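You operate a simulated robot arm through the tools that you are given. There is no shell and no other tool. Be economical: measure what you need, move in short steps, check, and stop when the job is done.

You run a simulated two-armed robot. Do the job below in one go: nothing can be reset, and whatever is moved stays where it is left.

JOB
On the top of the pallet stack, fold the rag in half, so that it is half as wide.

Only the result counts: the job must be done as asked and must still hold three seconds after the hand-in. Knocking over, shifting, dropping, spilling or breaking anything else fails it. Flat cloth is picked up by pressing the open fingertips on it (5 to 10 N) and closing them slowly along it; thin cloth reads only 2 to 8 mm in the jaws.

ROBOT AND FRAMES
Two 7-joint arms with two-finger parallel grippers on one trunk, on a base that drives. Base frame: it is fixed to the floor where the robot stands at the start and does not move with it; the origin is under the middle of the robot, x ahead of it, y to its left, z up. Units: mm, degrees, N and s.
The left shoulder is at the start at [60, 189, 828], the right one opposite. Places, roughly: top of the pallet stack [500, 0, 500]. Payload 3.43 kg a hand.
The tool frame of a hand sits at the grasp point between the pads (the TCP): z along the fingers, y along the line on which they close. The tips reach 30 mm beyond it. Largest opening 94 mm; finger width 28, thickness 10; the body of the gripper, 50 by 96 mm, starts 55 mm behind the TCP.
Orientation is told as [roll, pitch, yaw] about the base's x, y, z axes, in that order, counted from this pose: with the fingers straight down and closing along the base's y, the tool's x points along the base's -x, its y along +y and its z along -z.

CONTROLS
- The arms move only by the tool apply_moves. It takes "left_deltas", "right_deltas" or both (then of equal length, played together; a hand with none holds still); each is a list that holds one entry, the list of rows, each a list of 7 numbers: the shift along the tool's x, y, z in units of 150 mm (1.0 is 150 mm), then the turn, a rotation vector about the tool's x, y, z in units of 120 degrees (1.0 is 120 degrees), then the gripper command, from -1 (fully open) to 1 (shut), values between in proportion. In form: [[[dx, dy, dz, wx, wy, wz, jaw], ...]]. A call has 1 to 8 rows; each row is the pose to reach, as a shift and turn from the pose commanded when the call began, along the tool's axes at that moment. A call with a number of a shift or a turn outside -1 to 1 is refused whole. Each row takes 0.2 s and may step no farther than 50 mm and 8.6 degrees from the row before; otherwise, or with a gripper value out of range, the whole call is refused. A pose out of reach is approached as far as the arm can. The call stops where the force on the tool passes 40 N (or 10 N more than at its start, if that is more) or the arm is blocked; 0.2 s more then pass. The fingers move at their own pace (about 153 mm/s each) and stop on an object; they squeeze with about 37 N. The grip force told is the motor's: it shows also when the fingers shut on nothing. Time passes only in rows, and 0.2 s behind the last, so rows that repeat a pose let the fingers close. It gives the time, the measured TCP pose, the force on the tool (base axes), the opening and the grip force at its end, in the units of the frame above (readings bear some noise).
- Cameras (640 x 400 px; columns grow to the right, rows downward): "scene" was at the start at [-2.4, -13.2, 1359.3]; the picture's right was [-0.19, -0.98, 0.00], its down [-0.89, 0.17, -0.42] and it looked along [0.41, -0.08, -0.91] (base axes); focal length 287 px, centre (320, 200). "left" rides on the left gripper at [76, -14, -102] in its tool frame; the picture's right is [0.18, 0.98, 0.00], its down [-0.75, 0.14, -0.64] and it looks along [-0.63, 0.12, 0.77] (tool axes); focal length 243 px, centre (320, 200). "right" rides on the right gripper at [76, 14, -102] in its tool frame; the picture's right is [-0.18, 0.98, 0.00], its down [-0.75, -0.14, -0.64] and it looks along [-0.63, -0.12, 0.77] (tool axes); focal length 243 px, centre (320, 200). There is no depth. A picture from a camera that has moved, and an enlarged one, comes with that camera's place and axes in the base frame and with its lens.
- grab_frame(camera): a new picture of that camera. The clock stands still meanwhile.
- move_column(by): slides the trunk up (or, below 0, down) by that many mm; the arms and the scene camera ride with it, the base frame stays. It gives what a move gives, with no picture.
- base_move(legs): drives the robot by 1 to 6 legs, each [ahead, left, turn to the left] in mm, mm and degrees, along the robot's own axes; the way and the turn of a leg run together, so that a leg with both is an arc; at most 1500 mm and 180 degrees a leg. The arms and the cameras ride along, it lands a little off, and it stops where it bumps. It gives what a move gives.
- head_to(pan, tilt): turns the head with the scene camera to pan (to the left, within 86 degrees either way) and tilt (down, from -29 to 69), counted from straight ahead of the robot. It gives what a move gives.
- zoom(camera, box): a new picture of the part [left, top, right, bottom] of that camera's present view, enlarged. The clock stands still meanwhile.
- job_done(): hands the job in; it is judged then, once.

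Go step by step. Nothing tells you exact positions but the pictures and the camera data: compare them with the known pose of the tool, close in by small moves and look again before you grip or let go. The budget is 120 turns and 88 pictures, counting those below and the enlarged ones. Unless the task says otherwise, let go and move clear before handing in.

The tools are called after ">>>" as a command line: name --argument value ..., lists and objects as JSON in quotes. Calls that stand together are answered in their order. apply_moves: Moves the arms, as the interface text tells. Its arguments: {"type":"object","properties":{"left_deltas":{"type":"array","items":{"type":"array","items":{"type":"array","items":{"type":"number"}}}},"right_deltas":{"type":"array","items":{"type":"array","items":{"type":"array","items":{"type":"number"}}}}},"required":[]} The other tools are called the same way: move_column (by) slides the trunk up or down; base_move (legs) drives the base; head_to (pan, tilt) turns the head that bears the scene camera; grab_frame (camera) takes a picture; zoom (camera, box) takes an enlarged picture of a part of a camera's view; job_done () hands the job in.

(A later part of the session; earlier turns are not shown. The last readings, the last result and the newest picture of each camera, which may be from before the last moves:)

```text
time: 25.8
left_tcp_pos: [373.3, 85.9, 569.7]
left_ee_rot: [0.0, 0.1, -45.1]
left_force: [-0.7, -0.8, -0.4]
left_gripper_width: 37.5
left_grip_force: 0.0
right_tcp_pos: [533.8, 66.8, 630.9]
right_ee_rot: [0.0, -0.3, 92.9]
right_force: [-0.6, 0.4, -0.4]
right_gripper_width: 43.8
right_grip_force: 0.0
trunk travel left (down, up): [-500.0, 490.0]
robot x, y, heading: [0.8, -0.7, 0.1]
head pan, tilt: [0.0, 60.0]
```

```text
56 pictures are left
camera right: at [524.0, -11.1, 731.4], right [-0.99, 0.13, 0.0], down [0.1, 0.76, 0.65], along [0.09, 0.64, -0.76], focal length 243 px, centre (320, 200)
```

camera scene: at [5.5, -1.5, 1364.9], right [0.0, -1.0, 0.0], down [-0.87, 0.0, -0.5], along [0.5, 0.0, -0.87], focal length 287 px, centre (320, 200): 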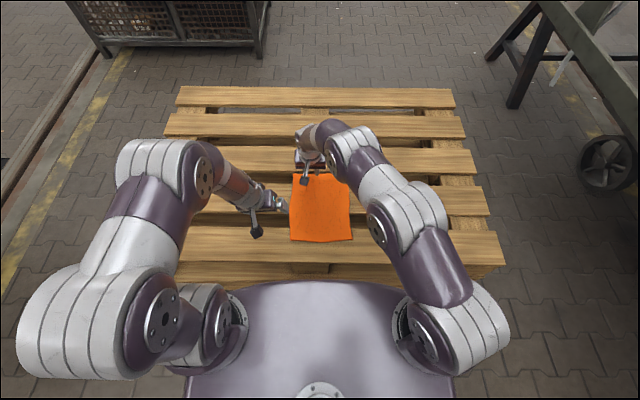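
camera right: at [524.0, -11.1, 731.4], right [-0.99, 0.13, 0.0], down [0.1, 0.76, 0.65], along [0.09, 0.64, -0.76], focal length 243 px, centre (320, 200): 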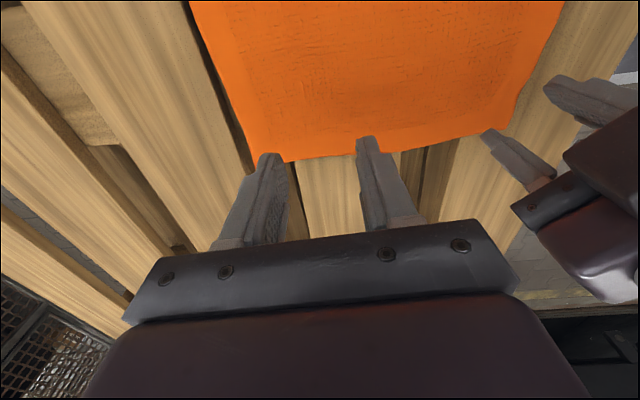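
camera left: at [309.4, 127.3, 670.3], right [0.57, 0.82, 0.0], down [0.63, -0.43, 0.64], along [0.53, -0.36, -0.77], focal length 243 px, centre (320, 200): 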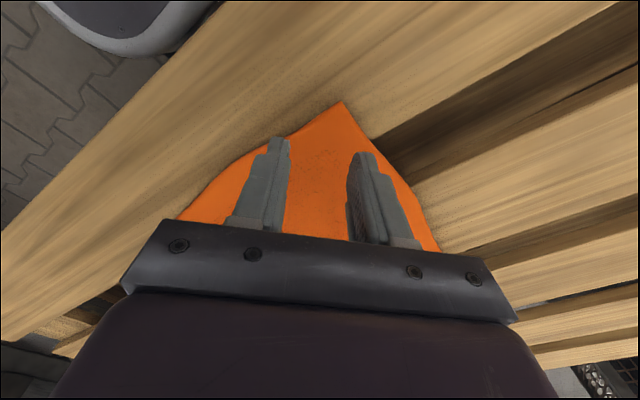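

The near-left corner is at (360, 110), but the near slat ends at x≈391, so only 31 mm there is supported. I'll first slide the whole flat rag about 50 mm toward the robot, so both its near and far parts lie on slats. Hands go down for a light press.

>>> apply_moves --left_deltas '[[[-0.055, -0.058, 0.05, 0, 0, 0, 0.2], [-0.11, -0.116, 0.1, 0, 0, 0, 0.2], [-0.165, -0.174, 0.16, 0, 0, 0, 0.2]]]' --right_deltas '[[[0.08, 0.035, 0.19, 0, 0, 0, 0.06], [0.16, 0.07, 0.38, 0, 0, 0, 0.06], [0.241, 0.106, 0.567, 0, 0, 0, 0.06]]]'

>>> apply_moves --left_deltas '[[[0, 0, 0.015, 0, 0, 0, 0.2], [0, 0, 0.03, 0, 0, 0, 0.2]]]' --right_deltas '[[[0, 0, 0.015, 0, 0, 0, 0.06], [0, 0, 0.03, 0, 0, 0, 0.06]]]'

```text
time: 26.6
left_tcp_pos: [371.9, 48.5, 544.0]
left_ee_rot: [0.0, 0.2, -45.0]
left_force: [-0.6, 0.3, 0.0]
left_gripper_width: 37.4
left_grip_force: 0.0
right_tcp_pos: [518.8, 32.5, 545.9]
right_ee_rot: [0.0, -0.3, 92.7]
right_force: [-0.6, -0.2, -0.1]
right_gripper_width: 44.0
right_grip_force: 0.1
trunk travel left (down, up): [-500.0, 490.0]
robot x, y, heading: [2.0, 1.6, -0.2]
head pan, tilt: [0.0, 60.0]
```

```text
time: 27.2
left_tcp_pos: [371.2, 50.5, 541.2]
left_ee_rot: [0.0, 0.0, -45.1]
left_force: [-1.9, -0.3, 6.0]
left_gripper_width: 37.6
left_grip_force: 0.0
right_tcp_pos: [519.5, 31.7, 542.2]
right_ee_rot: [-0.2, -0.3, 92.7]
right_force: [0.0, 0.9, 0.6]
right_gripper_width: 44.3
right_grip_force: 0.1
trunk travel left (down, up): [-500.0, 490.0]
robot x, y, heading: [1.9, -3.6, -0.3]
head pan, tilt: [0.0, 60.0]
```

The left hand presses with 6 N. I lower the right 2 mm and drag both together by (−50, −12).

>>> apply_moves --left_deltas '[[[0, 0, 0, 0, 0, 0, 0.2], [0.025, -0.042, 0, 0, 0, 0, 0.2], [0.051, -0.083, 0, 0, 0, 0, 0.2], [0.077, -0.125, 0, 0, 0, 0, 0.2], [0.102, -0.167, 0, 0, 0, 0, 0.2], [0.128, -0.209, 0, 0, 0, 0, 0.2], [0.153, -0.25, 0, 0, 0, 0, 0.2], [0.179, -0.292, 0, 0, 0, 0, 0.2]]]' --right_deltas '[[[0, 0, 0.014, 0, 0, 0, 0.06], [0.009, 0.048, 0.014, 0, 0, 0, 0.06], [0.018, 0.096, 0.014, 0, 0, 0, 0.06], [0.027, 0.144, 0.014, 0, 0, 0, 0.06], [0.036, 0.193, 0.014, 0, 0, 0, 0.06], [0.045, 0.241, 0.014, 0, 0, 0, 0.06], [0.054, 0.289, 0.014, 0, 0, 0, 0.06], [0.063, 0.337, 0.014, 0, 0, 0, 0.06]]]'

>>> zoom --camera "scene" --box '[250, 120, 394, 270]'

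```text
time: 29.0
left_tcp_pos: [321.0, 37.8, 541.4]
left_ee_rot: [0.1, 0.0, -45.1]
left_force: [0.7, 0.6, 3.4]
left_gripper_width: 37.9
left_grip_force: 0.2
right_tcp_pos: [467.8, 18.8, 541.0]
right_ee_rot: [0.0, -0.3, 92.7]
right_force: [5.0, 0.8, 21.5]
right_gripper_width: 44.3
right_grip_force: 0.1
trunk travel left (down, up): [-500.0, 490.0]
robot x, y, heading: [4.3, -1.3, 0.0]
head pan, tilt: [0.0, 60.0]
```

```text
2.67 times, centred on (322, 195) of scene
camera zoom: at [2.9, -1.6, 1365.0], right [0.0, -1.0, 0.0], down [-0.87, 0.0, -0.5], along [0.5, 0.0, -0.87], focal length 766 px, centre (315, 213)
```

zoom: 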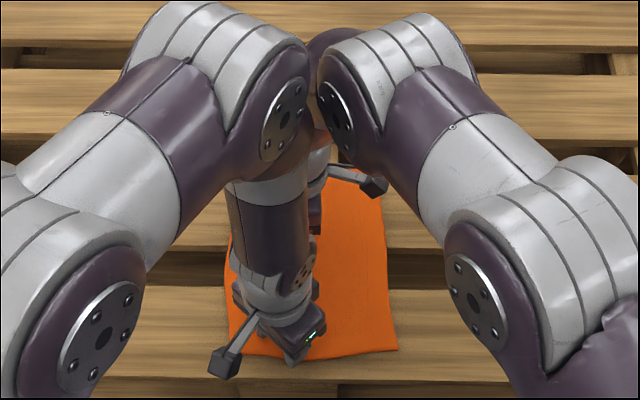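

The slide worked: the rag now spans about x 312–560. I lift off, yaw the left hand to close along x as well, and look again.

>>> apply_moves --left_deltas '[[[0, 0, -0.1, 0, 0, 0, 0.1], [-0.1, 0.1, -0.3, 0, 0, 0.07, 0.06], [0.2, 0.2, -0.5, 0, 0, 0.14, 0.06], [0.4, 0.3, -0.6, 0, 0, 0.21, 0.06], [0.6, 0.4, -0.6, 0, 0, 0.28, 0.06], [0.6, 0.4, -0.6, 0, 0, 0.35, 0.06]]]' --right_deltas '[[[0, 0, -0.1, 0, 0, 0, 0.06], [0, -0.1, -0.3, 0, 0, 0, 0.06], [0, -0.25, -0.5, 0, 0, 0, 0.06], [0, -0.38, -0.6, 0, 0, 0, 0.06], [0, -0.38, -0.6, 0, 0, 0, 0.06], [0, -0.38, -0.6, 0, 0, 0, 0.06]]]'

>>> zoom --camera "scene" --box '[250, 120, 394, 270]'

>>> grab_frame --camera "right"

>>> grab_frame --camera "left"

```text
refused: row 3 steps farther than a row can; nothing moved
```

```text
2.67 times, centred on (322, 195) of scene
camera zoom: at [2.9, -1.6, 1365.0], right [0.0, -1.0, 0.0], down [-0.87, 0.0, -0.5], along [0.5, 0.0, -0.87], focal length 766 px, centre (315, 213)
```

zoom: 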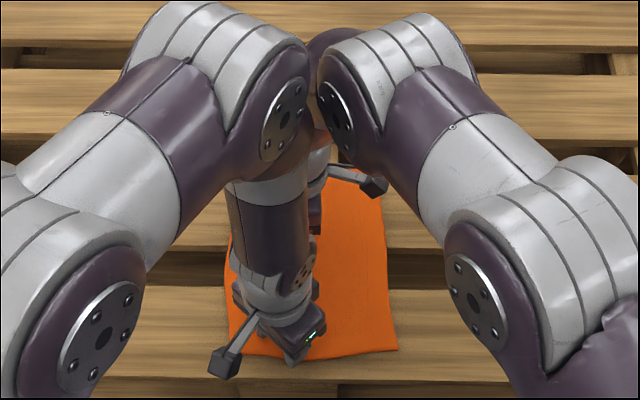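

```text
53 pictures are left
camera right: at [457.9, -58.9, 640.6], right [-0.99, 0.14, 0.0], down [0.1, 0.76, 0.65], along [0.09, 0.64, -0.76], focal length 243 px, centre (320, 200)
```

right: 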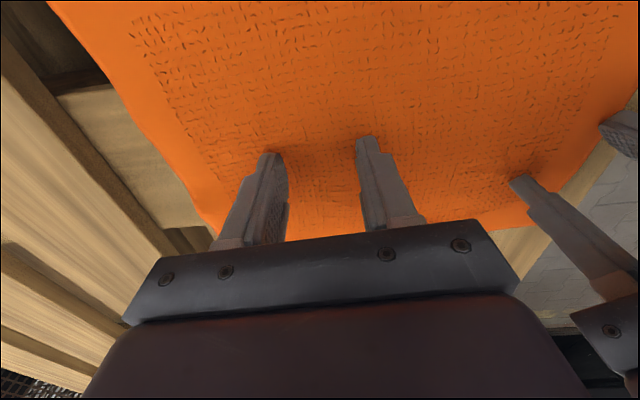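

```text
52 pictures are left
camera left: at [256.8, 80.2, 643.1], right [0.57, 0.82, 0.0], down [0.63, -0.43, 0.64], along [0.53, -0.36, -0.77], focal length 243 px, centre (320, 200)
```

left: 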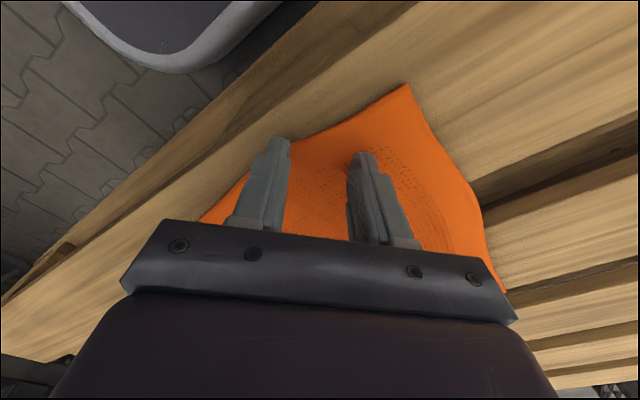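

One row stepped too far, so I resend the move with smaller steps.

>>> apply_moves --left_deltas '[[[0, 0, -0.15, 0, 0, 0, 0.1], [0.06, 0.06, -0.3, 0, 0, 0.07, 0.06], [0.12, 0.12, -0.45, 0, 0, 0.14, 0.06], [0.2, 0.2, -0.55, 0, 0, 0.21, 0.06], [0.28, 0.28, -0.6, 0, 0, 0.28, 0.06], [0.28, 0.28, -0.6, 0, 0, 0.35, 0.06]]]' --right_deltas '[[[0, 0, -0.15, 0, 0, 0, 0.06], [0, -0.1, -0.3, 0, 0, 0, 0.06], [0, -0.2, -0.45, 0, 0, 0, 0.06], [0, -0.3, -0.55, 0, 0, 0, 0.06], [0, -0.38, -0.6, 0, 0, 0, 0.06], [0, -0.38, -0.6, 0, 0, 0, 0.06]]]'

>>> zoom --camera "scene" --box '[250, 120, 394, 270]'

>>> grab_frame --camera "right"

>>> grab_frame --camera "left"

```text
time: 30.4
left_tcp_pos: [322.8, 97.9, 632.0]
left_ee_rot: [0.0, 0.2, -87.2]
left_force: [-0.3, -0.3, 0.4]
left_gripper_width: 44.0
left_grip_force: 0.1
right_tcp_pos: [526.0, 20.7, 629.4]
right_ee_rot: [0.0, -0.3, 92.8]
right_force: [0.0, 1.2, 0.0]
right_gripper_width: 44.2
right_grip_force: 0.0
trunk travel left (down, up): [-500.0, 490.0]
robot x, y, heading: [0.5, 1.5, -0.1]
head pan, tilt: [0.0, 60.0]
```

```text
2.67 times, centred on (322, 195) of scene
camera zoom: at [4.9, -1.8, 1364.9], right [0.0, -1.0, 0.0], down [-0.87, 0.0, -0.5], along [0.5, 0.0, -0.87], focal length 766 px, centre (315, 213)
```

zoom: 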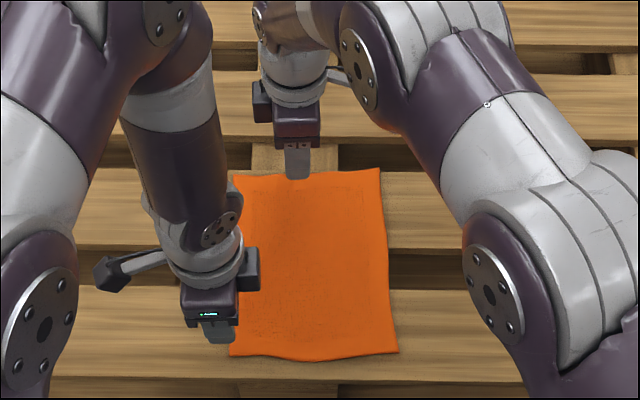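

```text
50 pictures are left
camera right: at [516.2, -57.3, 730.0], right [-0.99, 0.14, 0.0], down [0.11, 0.76, 0.65], along [0.09, 0.64, -0.76], focal length 243 px, centre (320, 200)
```

right: 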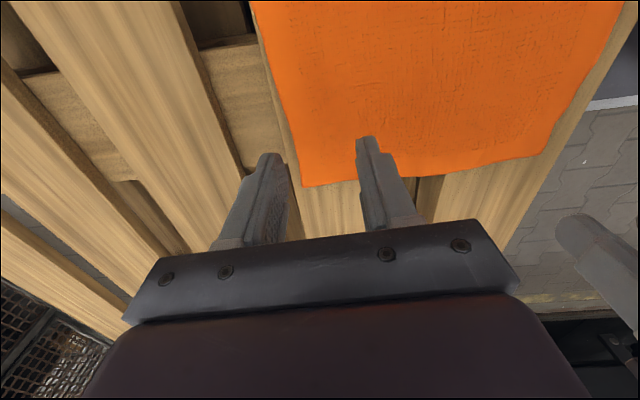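

```text
49 pictures are left
camera left: at [303.7, 171.8, 733.3], right [0.97, 0.23, 0.0], down [0.18, -0.75, 0.64], along [0.15, -0.62, -0.77], focal length 243 px, centre (320, 200)
```

left: 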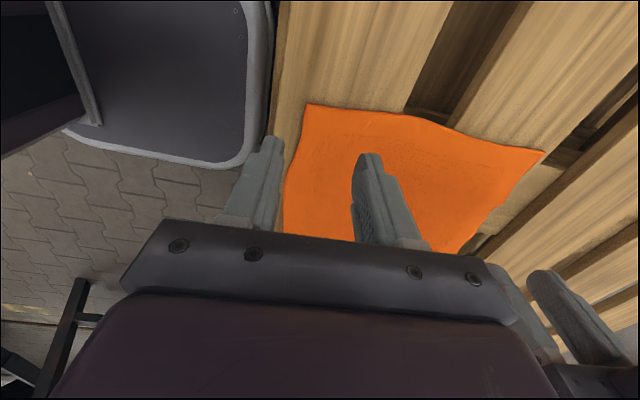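

The rag now sits with left corners (310, 98) and (554, 105) and right corners (311, −97) and (563, −87). I bring both hands over the left edge at x≈346 and x≈520, with a 10° lean.

>>> apply_moves --left_deltas '[[[-0.02, 0.05, 0.16, -0.001, 0.028, 0, 0.06], [-0.04, 0.1, 0.32, -0.003, 0.056, 0, 0.06], [-0.061, 0.15, 0.48, -0.004, 0.083, 0, 0.06]]]' --right_deltas '[[[-0.165, 0.005, 0.156, 0.001, -0.028, 0, 0.06], [-0.33, 0.01, 0.312, 0.003, -0.056, 0, 0.06], [-0.495, 0.016, 0.467, 0.004, -0.083, 0, 0.06]]]'

>>> grab_frame --camera "right"

>>> grab_frame --camera "left"

```text
time: 31.2
left_tcp_pos: [346.9, 89.6, 558.6]
left_ee_rot: [0.4, 10.1, -87.0]
left_force: [0.0, -0.9, -0.5]
left_gripper_width: 44.4
left_grip_force: 0.1
right_tcp_pos: [519.5, 94.4, 559.5]
right_ee_rot: [-0.4, -10.3, 92.8]
right_force: [-0.3, 0.2, -0.1]
right_gripper_width: 44.2
right_grip_force: 0.0
trunk travel left (down, up): [-500.0, 490.0]
robot x, y, heading: [1.5, -2.2, 0.3]
head pan, tilt: [0.0, 60.0]
```

```text
48 pictures are left
camera right: at [509.8, 0.5, 645.1], right [-0.99, 0.14, 0.03], down [0.11, 0.63, 0.77], along [0.09, 0.76, -0.64], focal length 243 px, centre (320, 200)
```

right: 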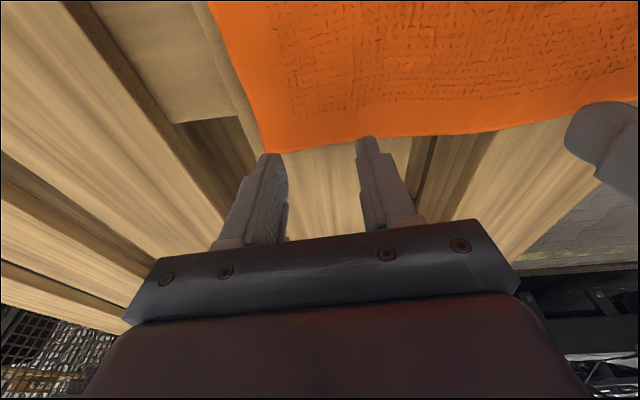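

```text
47 pictures are left
camera left: at [328.6, 144.5, 673.0], right [0.97, 0.23, 0.04], down [0.18, -0.85, 0.5], along [0.15, -0.48, -0.86], focal length 243 px, centre (320, 200)
```

left: 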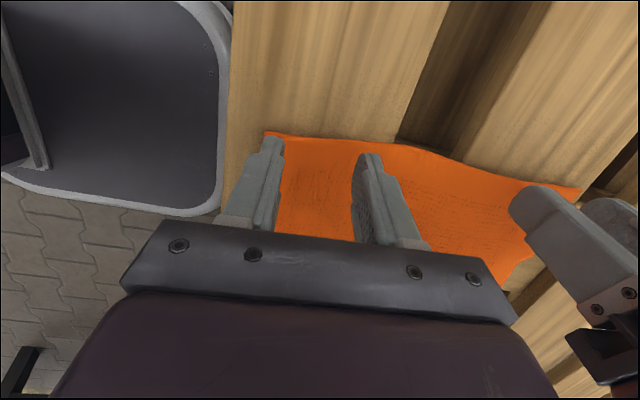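

Both hands overlap the edge well. I shift the right hand 4 mm inward and descend.

>>> apply_moves --left_deltas '[[[-0.0093, 0, 0.052, 0, 0, 0, 0.06], [-0.0186, 0, 0.1, 0, 0, 0, 0.06]]]' --right_deltas '[[[0.035, 0, 0.05, 0, 0, 0, 0.06], [0.045, 0, 0.1, 0, 0, 0, 0.06]]]'

>>> apply_moves --left_deltas '[[[-0.0023, 0, 0.013, 0, 0, 0, 0.06], [-0.0023, 0, 0.013, 0, 0, 0, 0.06]]]' --right_deltas '[[[0.0023, 0, 0.013, 0, 0, 0, 0.06], [0.0023, 0, 0.013, 0, 0, 0, 0.06]]]'

```text
time: 31.8
left_tcp_pos: [345.3, 89.1, 545.2]
left_ee_rot: [0.5, 10.0, -87.0]
left_force: [-0.1, 1.1, 0.5]
left_gripper_width: 44.2
left_grip_force: 0.1
right_tcp_pos: [519.4, 91.7, 542.5]
right_ee_rot: [-0.5, -10.2, 92.8]
right_force: [-0.5, 0.2, 3.1]
right_gripper_width: 44.5
right_grip_force: 0.0
trunk travel left (down, up): [-500.0, 490.0]
robot x, y, heading: [-0.5, -0.7, 0.1]
head pan, tilt: [0.0, 60.0]
```

```text
time: 32.4
left_tcp_pos: [346.1, 88.9, 542.2]
left_ee_rot: [0.5, 9.9, -87.0]
left_force: [0.9, -0.5, 2.8]
left_gripper_width: 43.9
left_grip_force: 0.0
right_tcp_pos: [520.9, 91.7, 542.0]
right_ee_rot: [-0.5, -10.3, 92.8]
right_force: [-1.3, -0.2, 8.0]
right_gripper_width: 44.5
right_grip_force: 0.1
trunk travel left (down, up): [-500.0, 490.0]
robot x, y, heading: [-0.8, 0.4, 0.1]
head pan, tilt: [0.0, 60.0]
```

The right hand presses with 8 N and the left with 3 N. I lower the left 1 mm and close slowly.

>>> apply_moves --left_deltas '[[[-0.0014, 0, 0.008, 0, 0, 0, 0.06], [-0.0014, 0, 0.008, 0, 0, 0, 0.13], [-0.0014, 0, 0.008, 0, 0, 0, 0.2], [-0.0014, 0, 0.008, 0, 0, 0, 0.27], [-0.0014, 0, 0.008, 0, 0, 0, 0.34], [-0.0014, 0, 0.008, 0, 0, 0, 0.41], [-0.0014, 0, 0.008, 0, 0, 0, 0.48], [-0.0014, 0, 0.008, 0, 0, 0, 0.55]]]' --right_deltas '[[[0, 0, 0, 0, 0, 0, 0.06], [0, 0, 0, 0, 0, 0, 0.13], [0, 0, 0, 0, 0, 0, 0.2], [0, 0, 0, 0, 0, 0, 0.27], [0, 0, 0, 0, 0, 0, 0.34], [0, 0, 0, 0, 0, 0, 0.41], [0, 0, 0, 0, 0, 0, 0.48], [0, 0, 0, 0, 0, 0, 0.55]]]'

>>> apply_moves --left_deltas '[[[0, 0, 0, 0, 0, 0, 0.6], [0, 0, 0, 0, 0, 0, 0.66], [0, 0, 0, 0, 0, 0, 0.72], [0, 0, 0, 0, 0, 0, 0.78], [0, 0, 0, 0, 0, 0, 0.84], [0, 0, 0, 0, 0, 0, 0.9], [0, 0, 0, 0, 0, 0, 0.96], [0, 0, 0, 0, 0, 0, 1]]]' --right_deltas '[[[0, 0, 0, 0, 0, 0, 0.6], [0, 0, 0, 0, 0, 0, 0.66], [0, 0, 0, 0, 0, 0, 0.72], [0, 0, 0, 0, 0, 0, 0.78], [0, 0, 0, 0, 0, 0, 0.84], [0, 0, 0, 0, 0, 0, 0.9], [0, 0, 0, 0, 0, 0, 0.96], [0, 0, 0, 0, 0, 0, 1]]]'

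>>> grab_frame --camera "right"

>>> grab_frame --camera "left"

>>> zoom --camera "scene" --box '[250, 120, 394, 270]'

```text
time: 34.2
left_tcp_pos: [344.9, 88.4, 542.2]
left_ee_rot: [0.6, 10.0, -86.9]
left_force: [2.4, -1.3, 14.8]
left_gripper_width: 20.3
left_grip_force: 0.0
right_tcp_pos: [519.9, 90.7, 542.0]
right_ee_rot: [-0.6, -10.4, 92.7]
right_force: [-1.8, 0.8, 5.9]
right_gripper_width: 20.9
right_grip_force: 0.2
trunk travel left (down, up): [-500.0, 490.0]
robot x, y, heading: [-2.6, 2.8, -0.1]
head pan, tilt: [0.0, 60.0]
```

```text
time: 36.0
left_tcp_pos: [345.6, 88.5, 541.2]
left_ee_rot: [0.7, 9.9, -87.0]
left_force: [18.2, 1.4, 7.0]
left_gripper_width: 4.1
left_grip_force: 36.7
right_tcp_pos: [519.1, 90.7, 540.4]
right_ee_rot: [-0.4, -10.2, 92.9]
right_force: [-18.2, -1.1, 12.8]
right_gripper_width: 4.0
right_grip_force: 37.3
trunk travel left (down, up): [-500.0, 490.0]
robot x, y, heading: [-3.1, 1.9, -0.2]
head pan, tilt: [0.0, 60.0]
```

```text
46 pictures are left
camera right: at [508.8, -3.0, 627.4], right [-0.99, 0.13, 0.03], down [0.11, 0.63, 0.77], along [0.09, 0.76, -0.64], focal length 243 px, centre (320, 200)
```

right: 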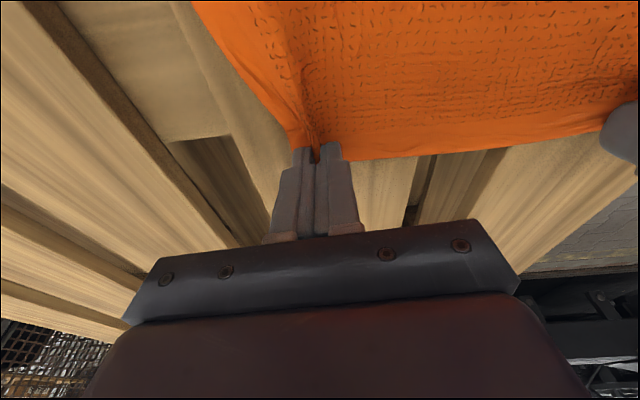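

```text
45 pictures are left
camera left: at [327.2, 143.8, 655.3], right [0.97, 0.23, 0.04], down [0.18, -0.85, 0.5], along [0.15, -0.48, -0.86], focal length 243 px, centre (320, 200)
```

left: 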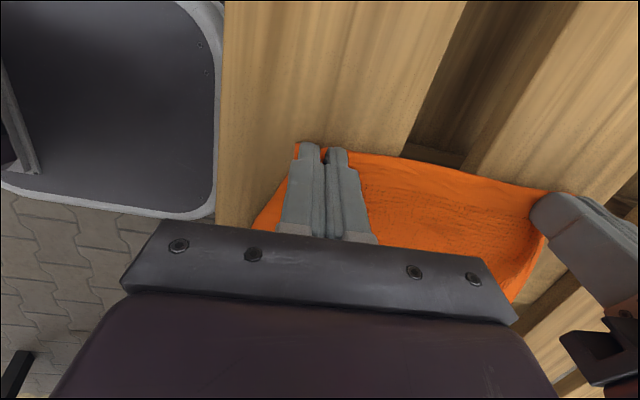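

```text
2.67 times, centred on (322, 195) of scene
camera zoom: at [2.9, -2.0, 1364.9], right [0.0, -1.0, 0.0], down [-0.87, 0.0, -0.5], along [0.5, 0.0, -0.87], focal length 766 px, centre (315, 213)
```

zoom: 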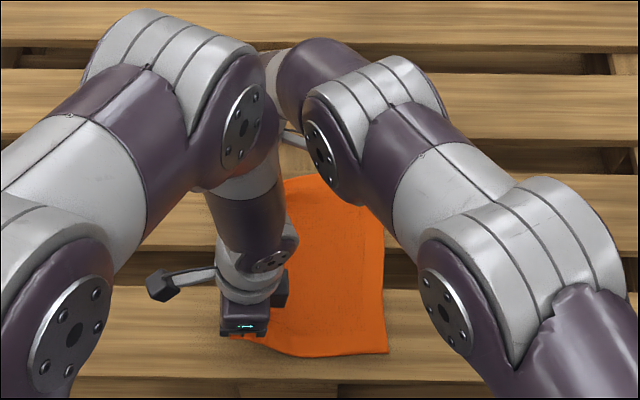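

Both hands hold the edge near its corners (4 mm jaws), with the cloth taut between them. Now I carry the edge up and over the fold line at y≈5, first up to the top of the arc.

>>> apply_moves --left_deltas '[[[0.011, 0.01, -0.1, 0, 0, 0, 1], [-0.022, 0.019, -0.261, 0, 0, 0, 1], [-0.091, 0.015, -0.368, 0, 0, 0, 1], [-0.191, 0.01, -0.454, 0, 0, 0, 1], [-0.301, 0.004, -0.52, 0, 0, 0, 1], [-0.408, -0.001, -0.56, 0, 0, 0, 1]]]' --right_deltas '[[[0.009, 0.01, -0.105, 0.001, -0.017, 0, 1], [0.052, 0.0225, -0.271, 0.002, -0.042, 0, 1], [0.133, 0.026, -0.382, 0.003, -0.067, 0, 1], [0.244, 0.032, -0.47, 0.0045, -0.0916, 0, 1], [0.361, 0.038, -0.539, 0.005, -0.108, 0, 1], [0.477, 0.043, -0.579, 0.006, -0.125, 0, 1]]]'

>>> grab_frame --camera "scene"

>>> grab_frame --camera "left"

>>> grab_frame --camera "right"

```text
time: 37.4
left_tcp_pos: [348.0, 14.0, 613.0]
left_ee_rot: [0.4, 10.1, -87.1]
left_force: [11.9, 0.2, -0.1]
left_gripper_width: 3.7
left_grip_force: 37.2
right_tcp_pos: [518.0, 6.5, 613.9]
right_ee_rot: [-1.2, -25.2, 93.0]
right_force: [-11.8, -0.3, 0.6]
right_gripper_width: 4.1
right_grip_force: 36.4
trunk travel left (down, up): [-500.0, 490.0]
robot x, y, heading: [2.6, -1.6, -0.1]
head pan, tilt: [0.0, 60.0]
```

```text
43 pictures are left
camera scene: at [4.8, -2.3, 1364.9], right [0.0, -1.0, 0.0], down [-0.87, 0.0, -0.5], along [0.5, 0.0, -0.87], focal length 287 px, centre (320, 200)
```

scene: 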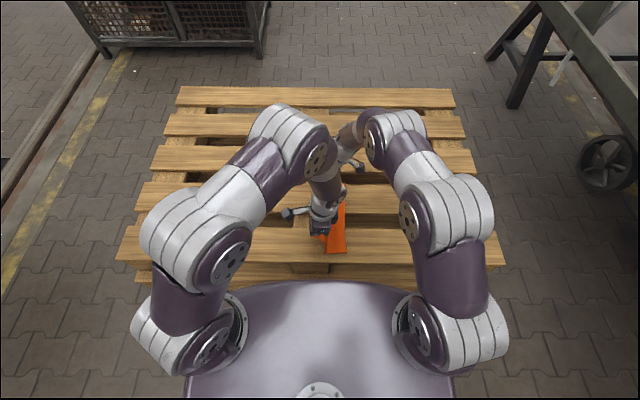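

```text
42 pictures are left
camera left: at [329.6, 69.9, 726.5], right [0.97, 0.23, 0.04], down [0.18, -0.85, 0.5], along [0.15, -0.48, -0.86], focal length 243 px, centre (320, 200)
```

left: 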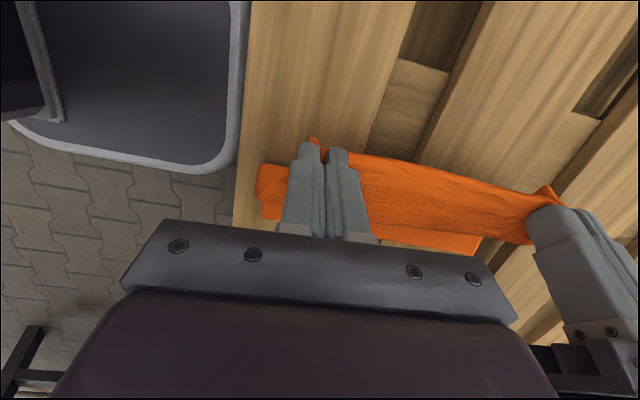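

```text
41 pictures are left
camera right: at [508.6, -107.9, 672.8], right [-0.99, 0.12, 0.06], down [0.11, 0.41, 0.91], along [0.09, 0.9, -0.42], focal length 243 px, centre (320, 200)
```

right: 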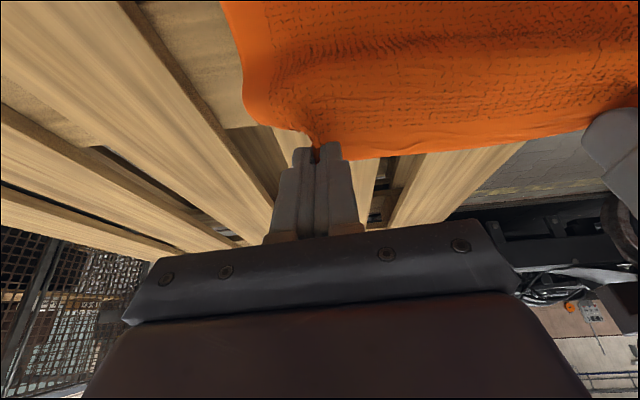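

The left half is lifted cleanly. I check the position of the right edge before laying down.

>>> zoom --camera "scene" --box '[290, 160, 386, 260]'

```text
4.00 times, centred on (338, 210) of scene
camera zoom: at [4.8, -2.3, 1364.9], right [0.0, -1.0, 0.0], down [-0.87, 0.0, -0.5], along [0.5, 0.0, -0.87], focal length 1150 px, centre (248, 160)
```

zoom: 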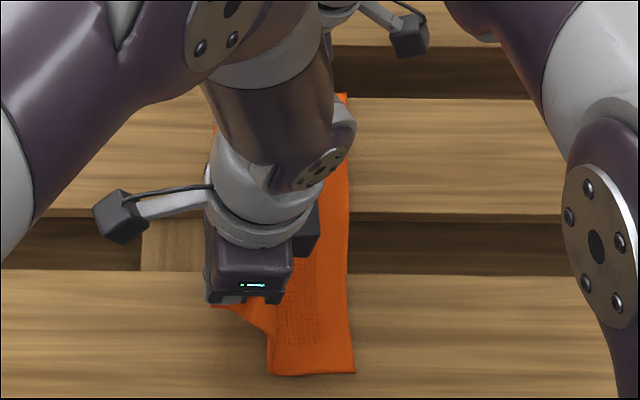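

The right edge lies at y≈−85 to −90. The right hand lays its corner down there while the left follows slightly behind.

>>> apply_moves --left_deltas '[[[-0.086, -0.0045, -0.0085, 0, 0, 0, 1], [-0.154, -0.008, -0.007, 0, 0, 0, 1], [-0.211, -0.011, 0.01, 0, 0, 0, 1], [-0.268, -0.014, 0.027, 0, 0, 0, 1], [-0.313, -0.016, 0.053, 0, 0, 0, 1], [-0.344, -0.018, 0.075, 0, 0, 0, 1], [-0.36, -0.0186, 0.085, 0, 0, 0, 1]]]' --right_deltas '[[[0.136, 0.007, -0.049, 0.001, -0.025, 0, 1], [0.273, 0.0135, -0.054, 0.0025, -0.05, 0, 1], [0.402, 0.02, -0.024, 0.004, -0.075, 0, 1], [0.518, 0.026, 0.034, 0.0045, -0.0916, 0, 1], [0.616, 0.031, 0.1, 0.005, -0.108, 0, 1], [0.676, 0.034, 0.148, 0.006, -0.125, 0, 1], [0.699, 0.035, 0.181, 0.006, -0.125, 0, 1]]]'

>>> grab_frame --camera "scene"

>>> grab_frame --camera "left"

>>> grab_frame --camera "right"

```text
time: 39.1
left_tcp_pos: [351.0, -38.0, 592.1]
left_ee_rot: [1.0, 9.6, -86.9]
left_force: [14.5, -1.7, -4.3]
left_gripper_width: 3.8
left_grip_force: 37.0
right_tcp_pos: [514.8, -76.4, 546.5]
right_ee_rot: [-2.1, -40.7, 93.8]
right_force: [-18.6, 2.1, 24.3]
right_gripper_width: 3.9
right_grip_force: 37.3
trunk travel left (down, up): [-500.0, 490.0]
robot x, y, heading: [2.4, -1.1, 0.2]
head pan, tilt: [0.0, 60.0]
stopped in row 7 (right hand): the force on the tool passed its limit (the readings are from after the stop); the commanded pose is now the measured one
```

```text
39 pictures are left
camera scene: at [2.8, -1.7, 1365.2], right [0.0, -1.0, 0.0], down [-0.87, 0.0, -0.5], along [0.5, 0.0, -0.87], focal length 287 px, centre (320, 200)
```

scene: 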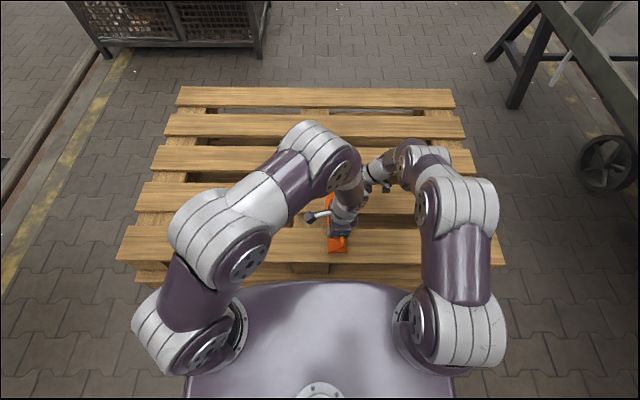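

```text
38 pictures are left
camera left: at [330.7, 17.1, 705.6], right [0.97, 0.23, 0.05], down [0.18, -0.84, 0.51], along [0.16, -0.49, -0.86], focal length 243 px, centre (320, 200)
```

left: 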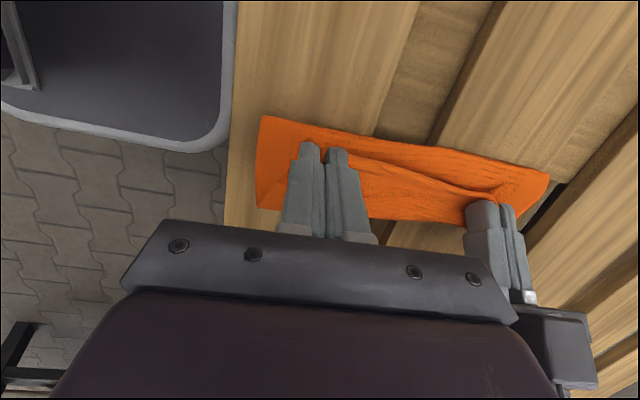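

```text
37 pictures are left
camera right: at [506.3, -202.4, 572.3], right [-0.99, 0.1, 0.09], down [0.11, 0.16, 0.98], along [0.08, 0.98, -0.17], focal length 243 px, centre (320, 200)
```

right: 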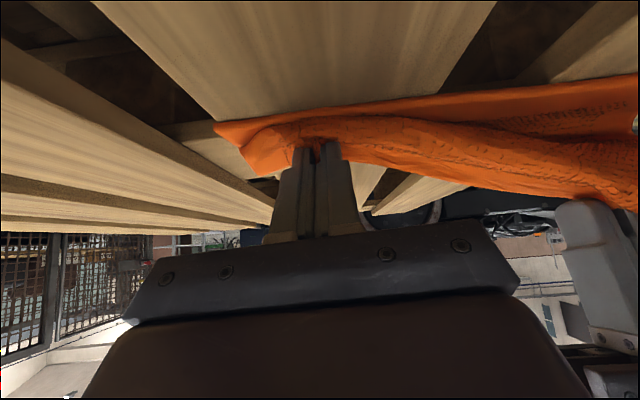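

The far corner is down where wanted. I ease its press and lay the near corner down with the left hand.

>>> apply_moves --left_deltas '[[[-0.073, -0.004, 0.068, 0, 0, 0, 1], [-0.134, -0.007, 0.146, 0, 0, 0, 1], [-0.179, -0.009, 0.212, 0, 0, 0, 1], [-0.2, -0.01, 0.256, 0, 0, 0, 1]]]' --right_deltas '[[[-0.0087, 0, -0.01, 0, 0, 0, 1], [-0.0087, 0, -0.01, 0, 0, 0, 1], [-0.0087, 0, -0.01, 0, 0, 0, 1], [-0.0087, 0, -0.01, 0, 0, 0, 1]]]'

>>> grab_frame --camera "left"

>>> zoom --camera "scene" --box '[290, 160, 386, 260]'

```text
time: 40.1
left_tcp_pos: [349.0, -60.5, 549.8]
left_ee_rot: [0.7, 9.8, -87.0]
left_force: [9.0, 2.7, 5.4]
left_gripper_width: 3.7
left_grip_force: 36.8
right_tcp_pos: [516.2, -75.8, 548.5]
right_ee_rot: [-2.3, -40.5, 93.7]
right_force: [-10.1, 0.9, 9.0]
right_gripper_width: 4.1
right_grip_force: 36.9
trunk travel left (down, up): [-500.0, 490.0]
robot x, y, heading: [0.3, 2.5, -0.1]
head pan, tilt: [0.0, 60.0]
```

```text
36 pictures are left
camera left: at [329.4, -4.5, 662.2], right [0.97, 0.23, 0.04], down [0.18, -0.84, 0.51], along [0.15, -0.48, -0.86], focal length 243 px, centre (320, 200)
```

left: 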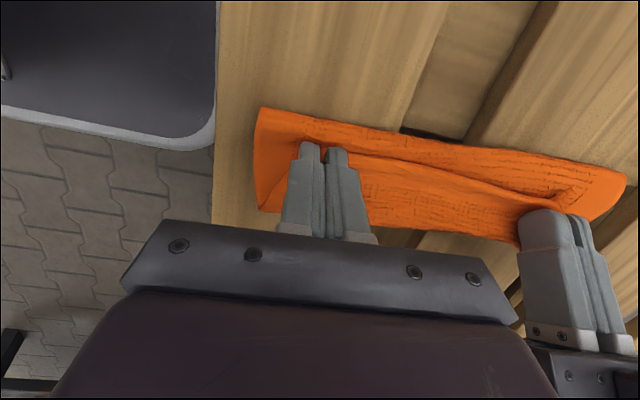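

```text
4.00 times, centred on (338, 210) of scene
camera zoom: at [3.2, -1.1, 1365.0], right [0.0, -1.0, 0.0], down [-0.87, 0.0, -0.5], along [0.5, 0.0, -0.87], focal length 1150 px, centre (248, 160)
```

zoom: 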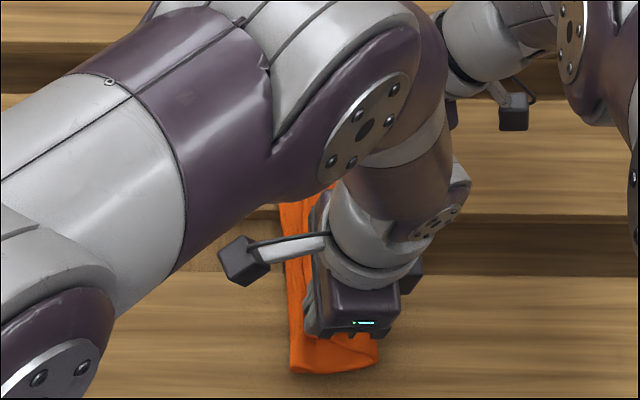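

Both corners are down, but the fold seems to stand as a bulge and the lower layer slid a bit. I look from the side with the right camera.

>>> grab_frame --camera "right"

>>> zoom --camera "left" --box '[230, 80, 640, 260]'

```text
34 pictures are left
camera right: at [507.2, -202.7, 574.2], right [-0.99, 0.1, 0.09], down [0.1, 0.16, 0.98], along [0.09, 0.98, -0.17], focal length 243 px, centre (320, 200)
```

right: 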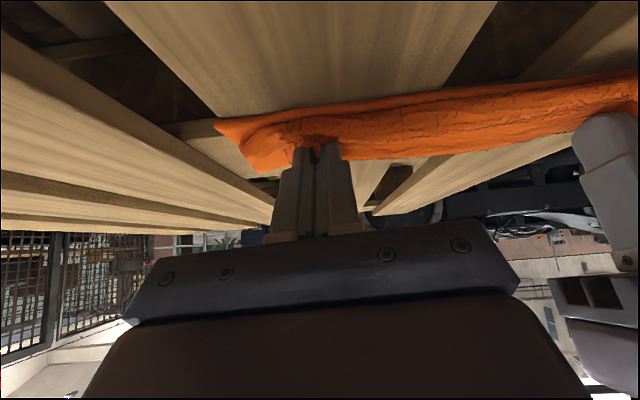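

```text
1.56 times, centred on (435, 170) of left
camera zoom: at [329.4, -4.5, 662.2], right [0.97, 0.23, 0.04], down [0.18, -0.84, 0.51], along [0.15, -0.48, -0.86], focal length 379 px, centre (140, 247)
```

zoom: 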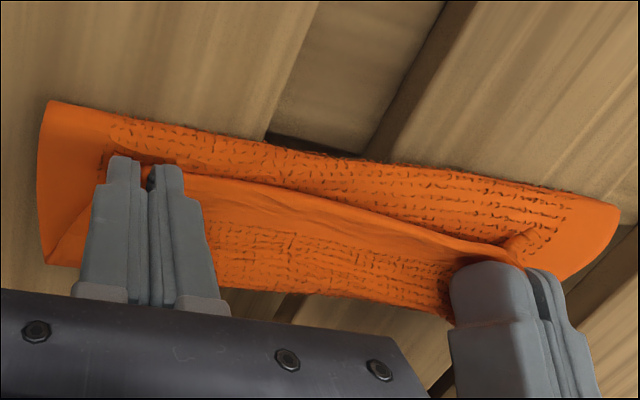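

The upper layer curls past the grips: it loops out to y≈−105 and turns back, because the hands do not rotate with the cloth. I raise both hands again to pull the loop out, so the flap leans over to the right before I let it go.

>>> apply_moves --left_deltas '[[[0.05, 0.003, -0.075, 0, 0, 0, 1], [0.1, 0.006, -0.14, 0, 0, 0, 1], [0.155, 0.008, -0.2, 0, 0, 0, 1], [0.208, 0.011, -0.261, 0, 0, 0, 1], [0.208, 0.011, -0.261, 0, 0, 0, 1], [0.208, 0.011, -0.261, 0, 0, 0, 1]]]' --right_deltas '[[[-0.077, -0.004, -0.034, 0, 0, 0, 1], [-0.154, -0.009, -0.068, 0, 0, 0, 1], [-0.231, -0.013, -0.1, 0, 0, 0, 1], [-0.308, -0.018, -0.135, 0, 0, 0, 1], [-0.308, -0.018, -0.135, 0, 0, 0, 1], [-0.308, -0.018, -0.135, 0, 0, 0, 1]]]'

>>> grab_frame --camera "right"

>>> grab_frame --camera "left"

>>> zoom --camera "scene" --box '[290, 160, 386, 260]'

```text
time: 41.5
left_tcp_pos: [349.6, -37.4, 590.6]
left_ee_rot: [0.6, 9.8, -87.0]
left_force: [8.2, 0.3, -0.3]
left_gripper_width: 3.7
left_grip_force: 36.9
right_tcp_pos: [517.9, -56.7, 591.4]
right_ee_rot: [-2.3, -40.5, 93.7]
right_force: [-7.0, -1.0, 0.4]
right_gripper_width: 3.9
right_grip_force: 36.9
trunk travel left (down, up): [-500.0, 490.0]
robot x, y, heading: [1.3, -0.5, -0.3]
head pan, tilt: [0.0, 60.0]
```

```text
32 pictures are left
camera right: at [507.8, -181.8, 617.6], right [-0.99, 0.1, 0.09], down [0.11, 0.16, 0.98], along [0.08, 0.98, -0.17], focal length 243 px, centre (320, 200)
```

right: 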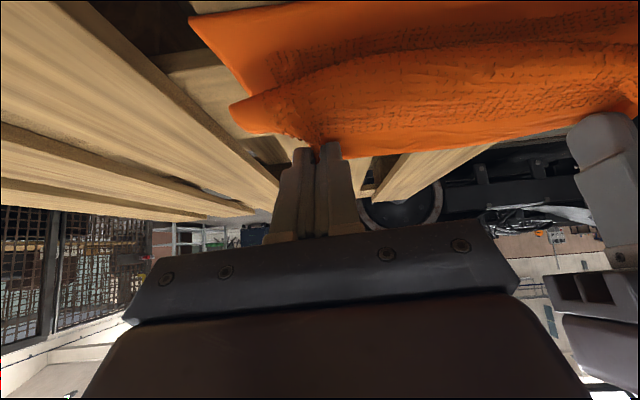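

```text
31 pictures are left
camera left: at [330.4, 19.0, 704.6], right [0.97, 0.23, 0.04], down [0.18, -0.84, 0.51], along [0.15, -0.48, -0.86], focal length 243 px, centre (320, 200)
```

left: 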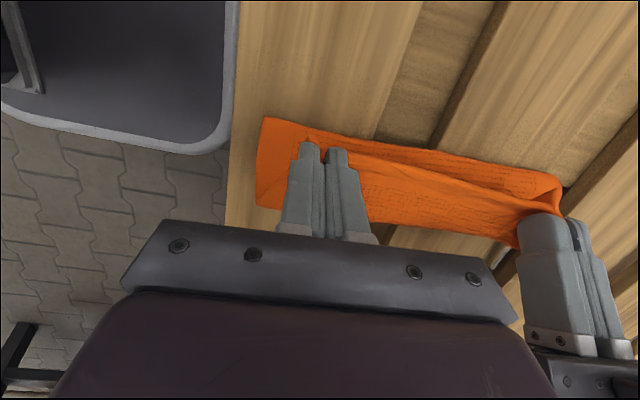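

```text
4.00 times, centred on (338, 210) of scene
camera zoom: at [4.7, -1.6, 1364.9], right [0.0, -1.0, 0.0], down [-0.87, 0.0, -0.5], along [0.5, 0.0, -0.87], focal length 1150 px, centre (248, 160)
```

zoom: 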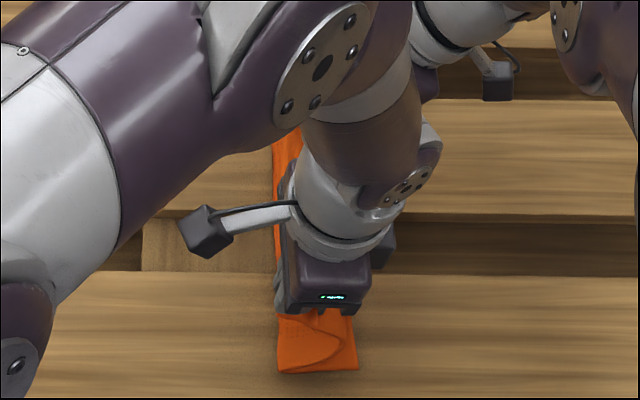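

The fold line currently lies at y≈−25, too far right, because there was slack in the arc. I go back and up until the flap hangs taut above y≈10, so the fold line sits at the rag's middle.

>>> apply_moves --left_deltas '[[[0.05, 0.002, -0.093, 0, 0, 0, 1], [0.129, 0.005, -0.16, 0, 0, 0, 1], [0.223, 0.01, -0.191, 0, 0, 0, 1], [0.318, 0.014, -0.194, 0, 0, 0, 1], [0.41, 0.02, -0.178, 0, 0, 0, 1], [0.41, 0.02, -0.178, 0, 0, 0, 1]]]' --right_deltas '[[[-0.105, -0.006, -0.041, -0.0015, 0.025, 0, 1], [-0.218, -0.013, -0.05, -0.003, 0.05, 0, 1], [-0.33, -0.02, -0.016, -0.0045, 0.075, 0, 1], [-0.423, -0.026, 0.037, -0.006, 0.1, 0, 1], [-0.5, -0.03, 0.103, -0.0075, 0.125, 0, 1], [-0.5, -0.03, 0.103, -0.0075, 0.125, 0, 1]]]'

>>> grab_frame --camera "right"

>>> zoom --camera "scene" --box '[290, 160, 386, 260]'

```text
time: 42.9
left_tcp_pos: [349.0, 19.4, 629.3]
left_ee_rot: [0.6, 9.9, -87.0]
left_force: [10.0, 0.7, -0.8]
left_gripper_width: 3.8
left_grip_force: 37.3
right_tcp_pos: [518.2, 11.5, 629.0]
right_ee_rot: [-1.0, -25.6, 93.2]
right_force: [-9.2, -0.2, -0.3]
right_gripper_width: 3.9
right_grip_force: 37.1
trunk travel left (down, up): [-500.0, 490.0]
robot x, y, heading: [-1.0, -1.6, -0.1]
head pan, tilt: [0.0, 60.0]
```

```text
29 pictures are left
camera right: at [508.6, -102.0, 687.2], right [-0.99, 0.12, 0.06], down [0.11, 0.41, 0.91], along [0.08, 0.9, -0.42], focal length 243 px, centre (320, 200)
```

right: 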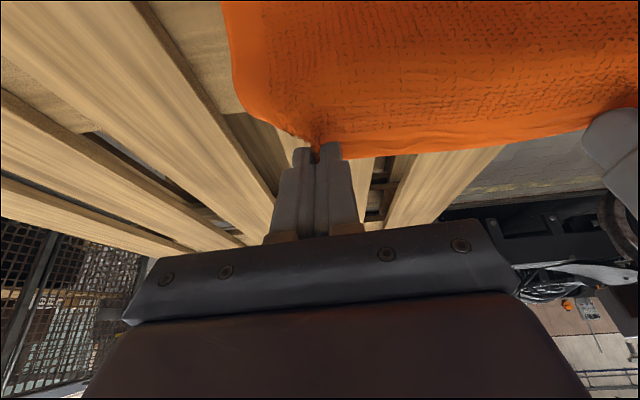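

```text
4.00 times, centred on (338, 210) of scene
camera zoom: at [4.8, -2.0, 1364.9], right [0.0, -1.0, 0.0], down [-0.87, 0.0, -0.5], along [0.5, 0.0, -0.87], focal length 1150 px, centre (248, 160)
```

zoom: 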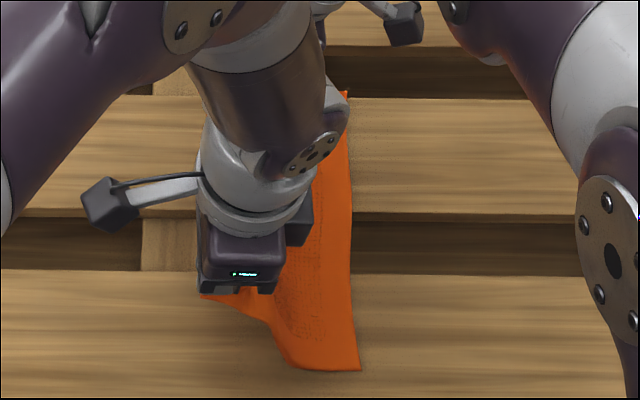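

The right edge is at y≈−90. I now swing over on a wider, taut arc to the right and stop above the right half, ready to let the flap drop.

>>> apply_moves --left_deltas '[[[-0.06, -0.003, -0.05, 0, 0, 0, 1], [-0.121, -0.007, -0.079, 0, 0, 0, 1], [-0.293, -0.015, -0.062, 0, 0, 0, 1], [-0.438, -0.022, -0.007, 0, 0, 0, 1], [-0.552, -0.029, 0.068, 0, 0, 0, 1]]]' --right_deltas '[[[0.055, 0.003, -0.07, 0, -0.012, 0, 1], [0.111, 0.006, -0.118, 0.001, -0.025, 0, 1], [0.293, 0.016, -0.151, 0.0025, -0.05, 0, 1], [0.454, 0.025, -0.138, 0.003, -0.067, 0, 1], [0.592, 0.032, -0.097, 0.004, -0.083, 0, 1]]]'

>>> grab_frame --camera "right"

>>> zoom --camera "scene" --box '[290, 160, 386, 260]'

```text
time: 44.1
left_tcp_pos: [350.3, -60.2, 605.8]
left_ee_rot: [0.5, 9.9, -87.1]
left_force: [8.7, -0.5, 0.3]
left_gripper_width: 3.9
left_grip_force: 37.1
right_tcp_pos: [518.8, -74.3, 604.8]
right_ee_rot: [-1.7, -35.5, 93.4]
right_force: [-9.3, -0.9, -0.6]
right_gripper_width: 4.2
right_grip_force: 36.9
trunk travel left (down, up): [-500.0, 490.0]
robot x, y, heading: [1.9, 1.3, 0.2]
head pan, tilt: [0.0, 60.0]
```

```text
27 pictures are left
camera right: at [509.2, -197.4, 641.4], right [-0.99, 0.11, 0.08], down [0.11, 0.24, 0.96], along [0.08, 0.96, -0.25], focal length 243 px, centre (320, 200)
```

right: 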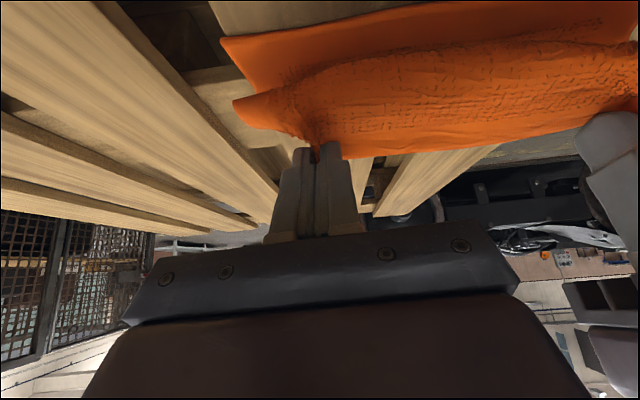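

```text
4.00 times, centred on (338, 210) of scene
camera zoom: at [5.4, -2.4, 1364.9], right [0.0, -1.0, 0.0], down [-0.87, 0.0, -0.5], along [0.5, 0.0, -0.87], focal length 1150 px, centre (248, 160)
```

zoom: 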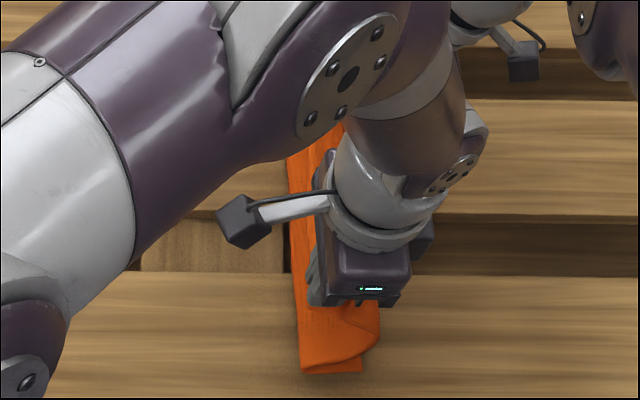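

The clamped edge still forces an S-curve, with the fold line lagging about 35 mm to the left of the grips. I'll use that by swinging back and laying the grips down near y≈−32, which should put the fold near the rag's middle, and then let the flap unroll.

>>> apply_moves --left_deltas '[[[0.189, 0.01, -0.115, 0, 0, 0, 1], [0.43, 0.022, -0.141, 0, 0, 0, 1], [0.621, 0.032, -0.073, 0, 0, 0, 1], [0.702, 0.036, 0.043, 0, 0, 0, 1], [0.573, 0.03, 0.203, 0, 0, 0, 1], [0.402, 0.021, 0.328, 0, 0, 0, 1], [0.255, 0.013, 0.397, 0, 0, 0, 1], [0.183, 0.01, 0.418, 0, 0, 0, 1]]]' --right_deltas '[[[-0.22, -0.013, -0.023, 0, 0, 0, 1], [-0.449, -0.026, 0.059, 0, 0, 0, 1], [-0.592, -0.035, 0.202, 0, 0, 0, 1], [-0.615, -0.036, 0.341, 0, 0, 0, 1], [-0.43, -0.025, 0.43, 0, 0, 0, 1], [-0.222, -0.013, 0.469, 0, 0, 0, 1], [-0.059, -0.004, 0.468, 0, 0, 0, 1], [0.014, 0.001, 0.457, 0, 0, 0, 1]]]'

>>> zoom --camera "left" --box '[200, 60, 640, 280]'

>>> zoom --camera "scene" --box '[290, 160, 386, 260]'

```text
time: 45.9
left_tcp_pos: [349.2, -23.5, 549.9]
left_ee_rot: [0.6, 9.8, -86.9]
left_force: [10.9, 2.5, 6.3]
left_gripper_width: 3.8
left_grip_force: 37.2
right_tcp_pos: [518.8, -37.4, 547.9]
right_ee_rot: [-1.9, -35.5, 93.5]
right_force: [-11.4, 2.1, 7.2]
right_gripper_width: 4.2
right_grip_force: 37.0
trunk travel left (down, up): [-500.0, 490.0]
robot x, y, heading: [-0.2, -0.8, 0.0]
head pan, tilt: [0.0, 60.0]
```

```text
1.45 times, centred on (420, 170) of left
camera zoom: at [330.6, 33.1, 662.8], right [0.97, 0.23, 0.04], down [0.18, -0.84, 0.51], along [0.15, -0.48, -0.86], focal length 353 px, centre (174, 244)
```

zoom: 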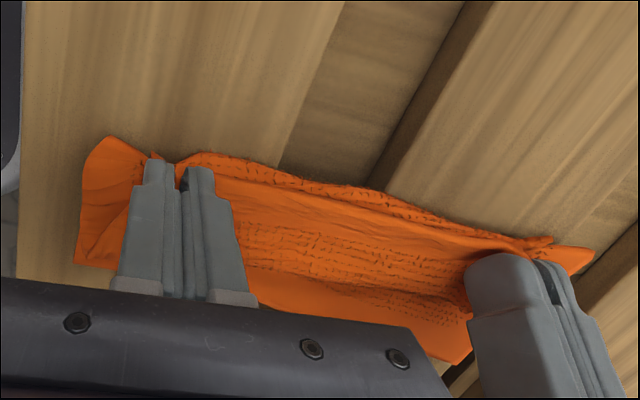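

```text
4.00 times, centred on (338, 210) of scene
camera zoom: at [3.5, -1.1, 1365.1], right [0.0, -1.0, 0.0], down [-0.87, 0.0, -0.5], along [0.5, 0.0, -0.87], focal length 1150 px, centre (248, 160)
```

zoom: 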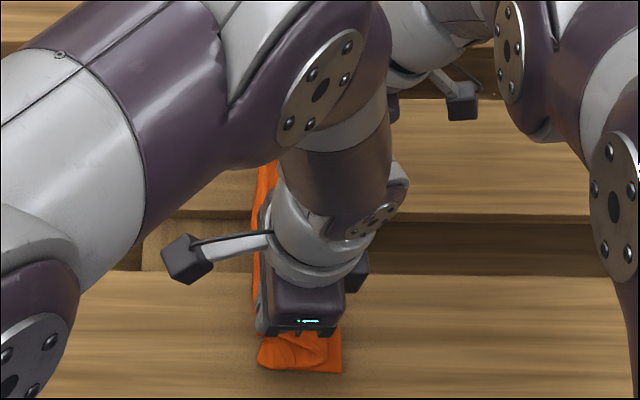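

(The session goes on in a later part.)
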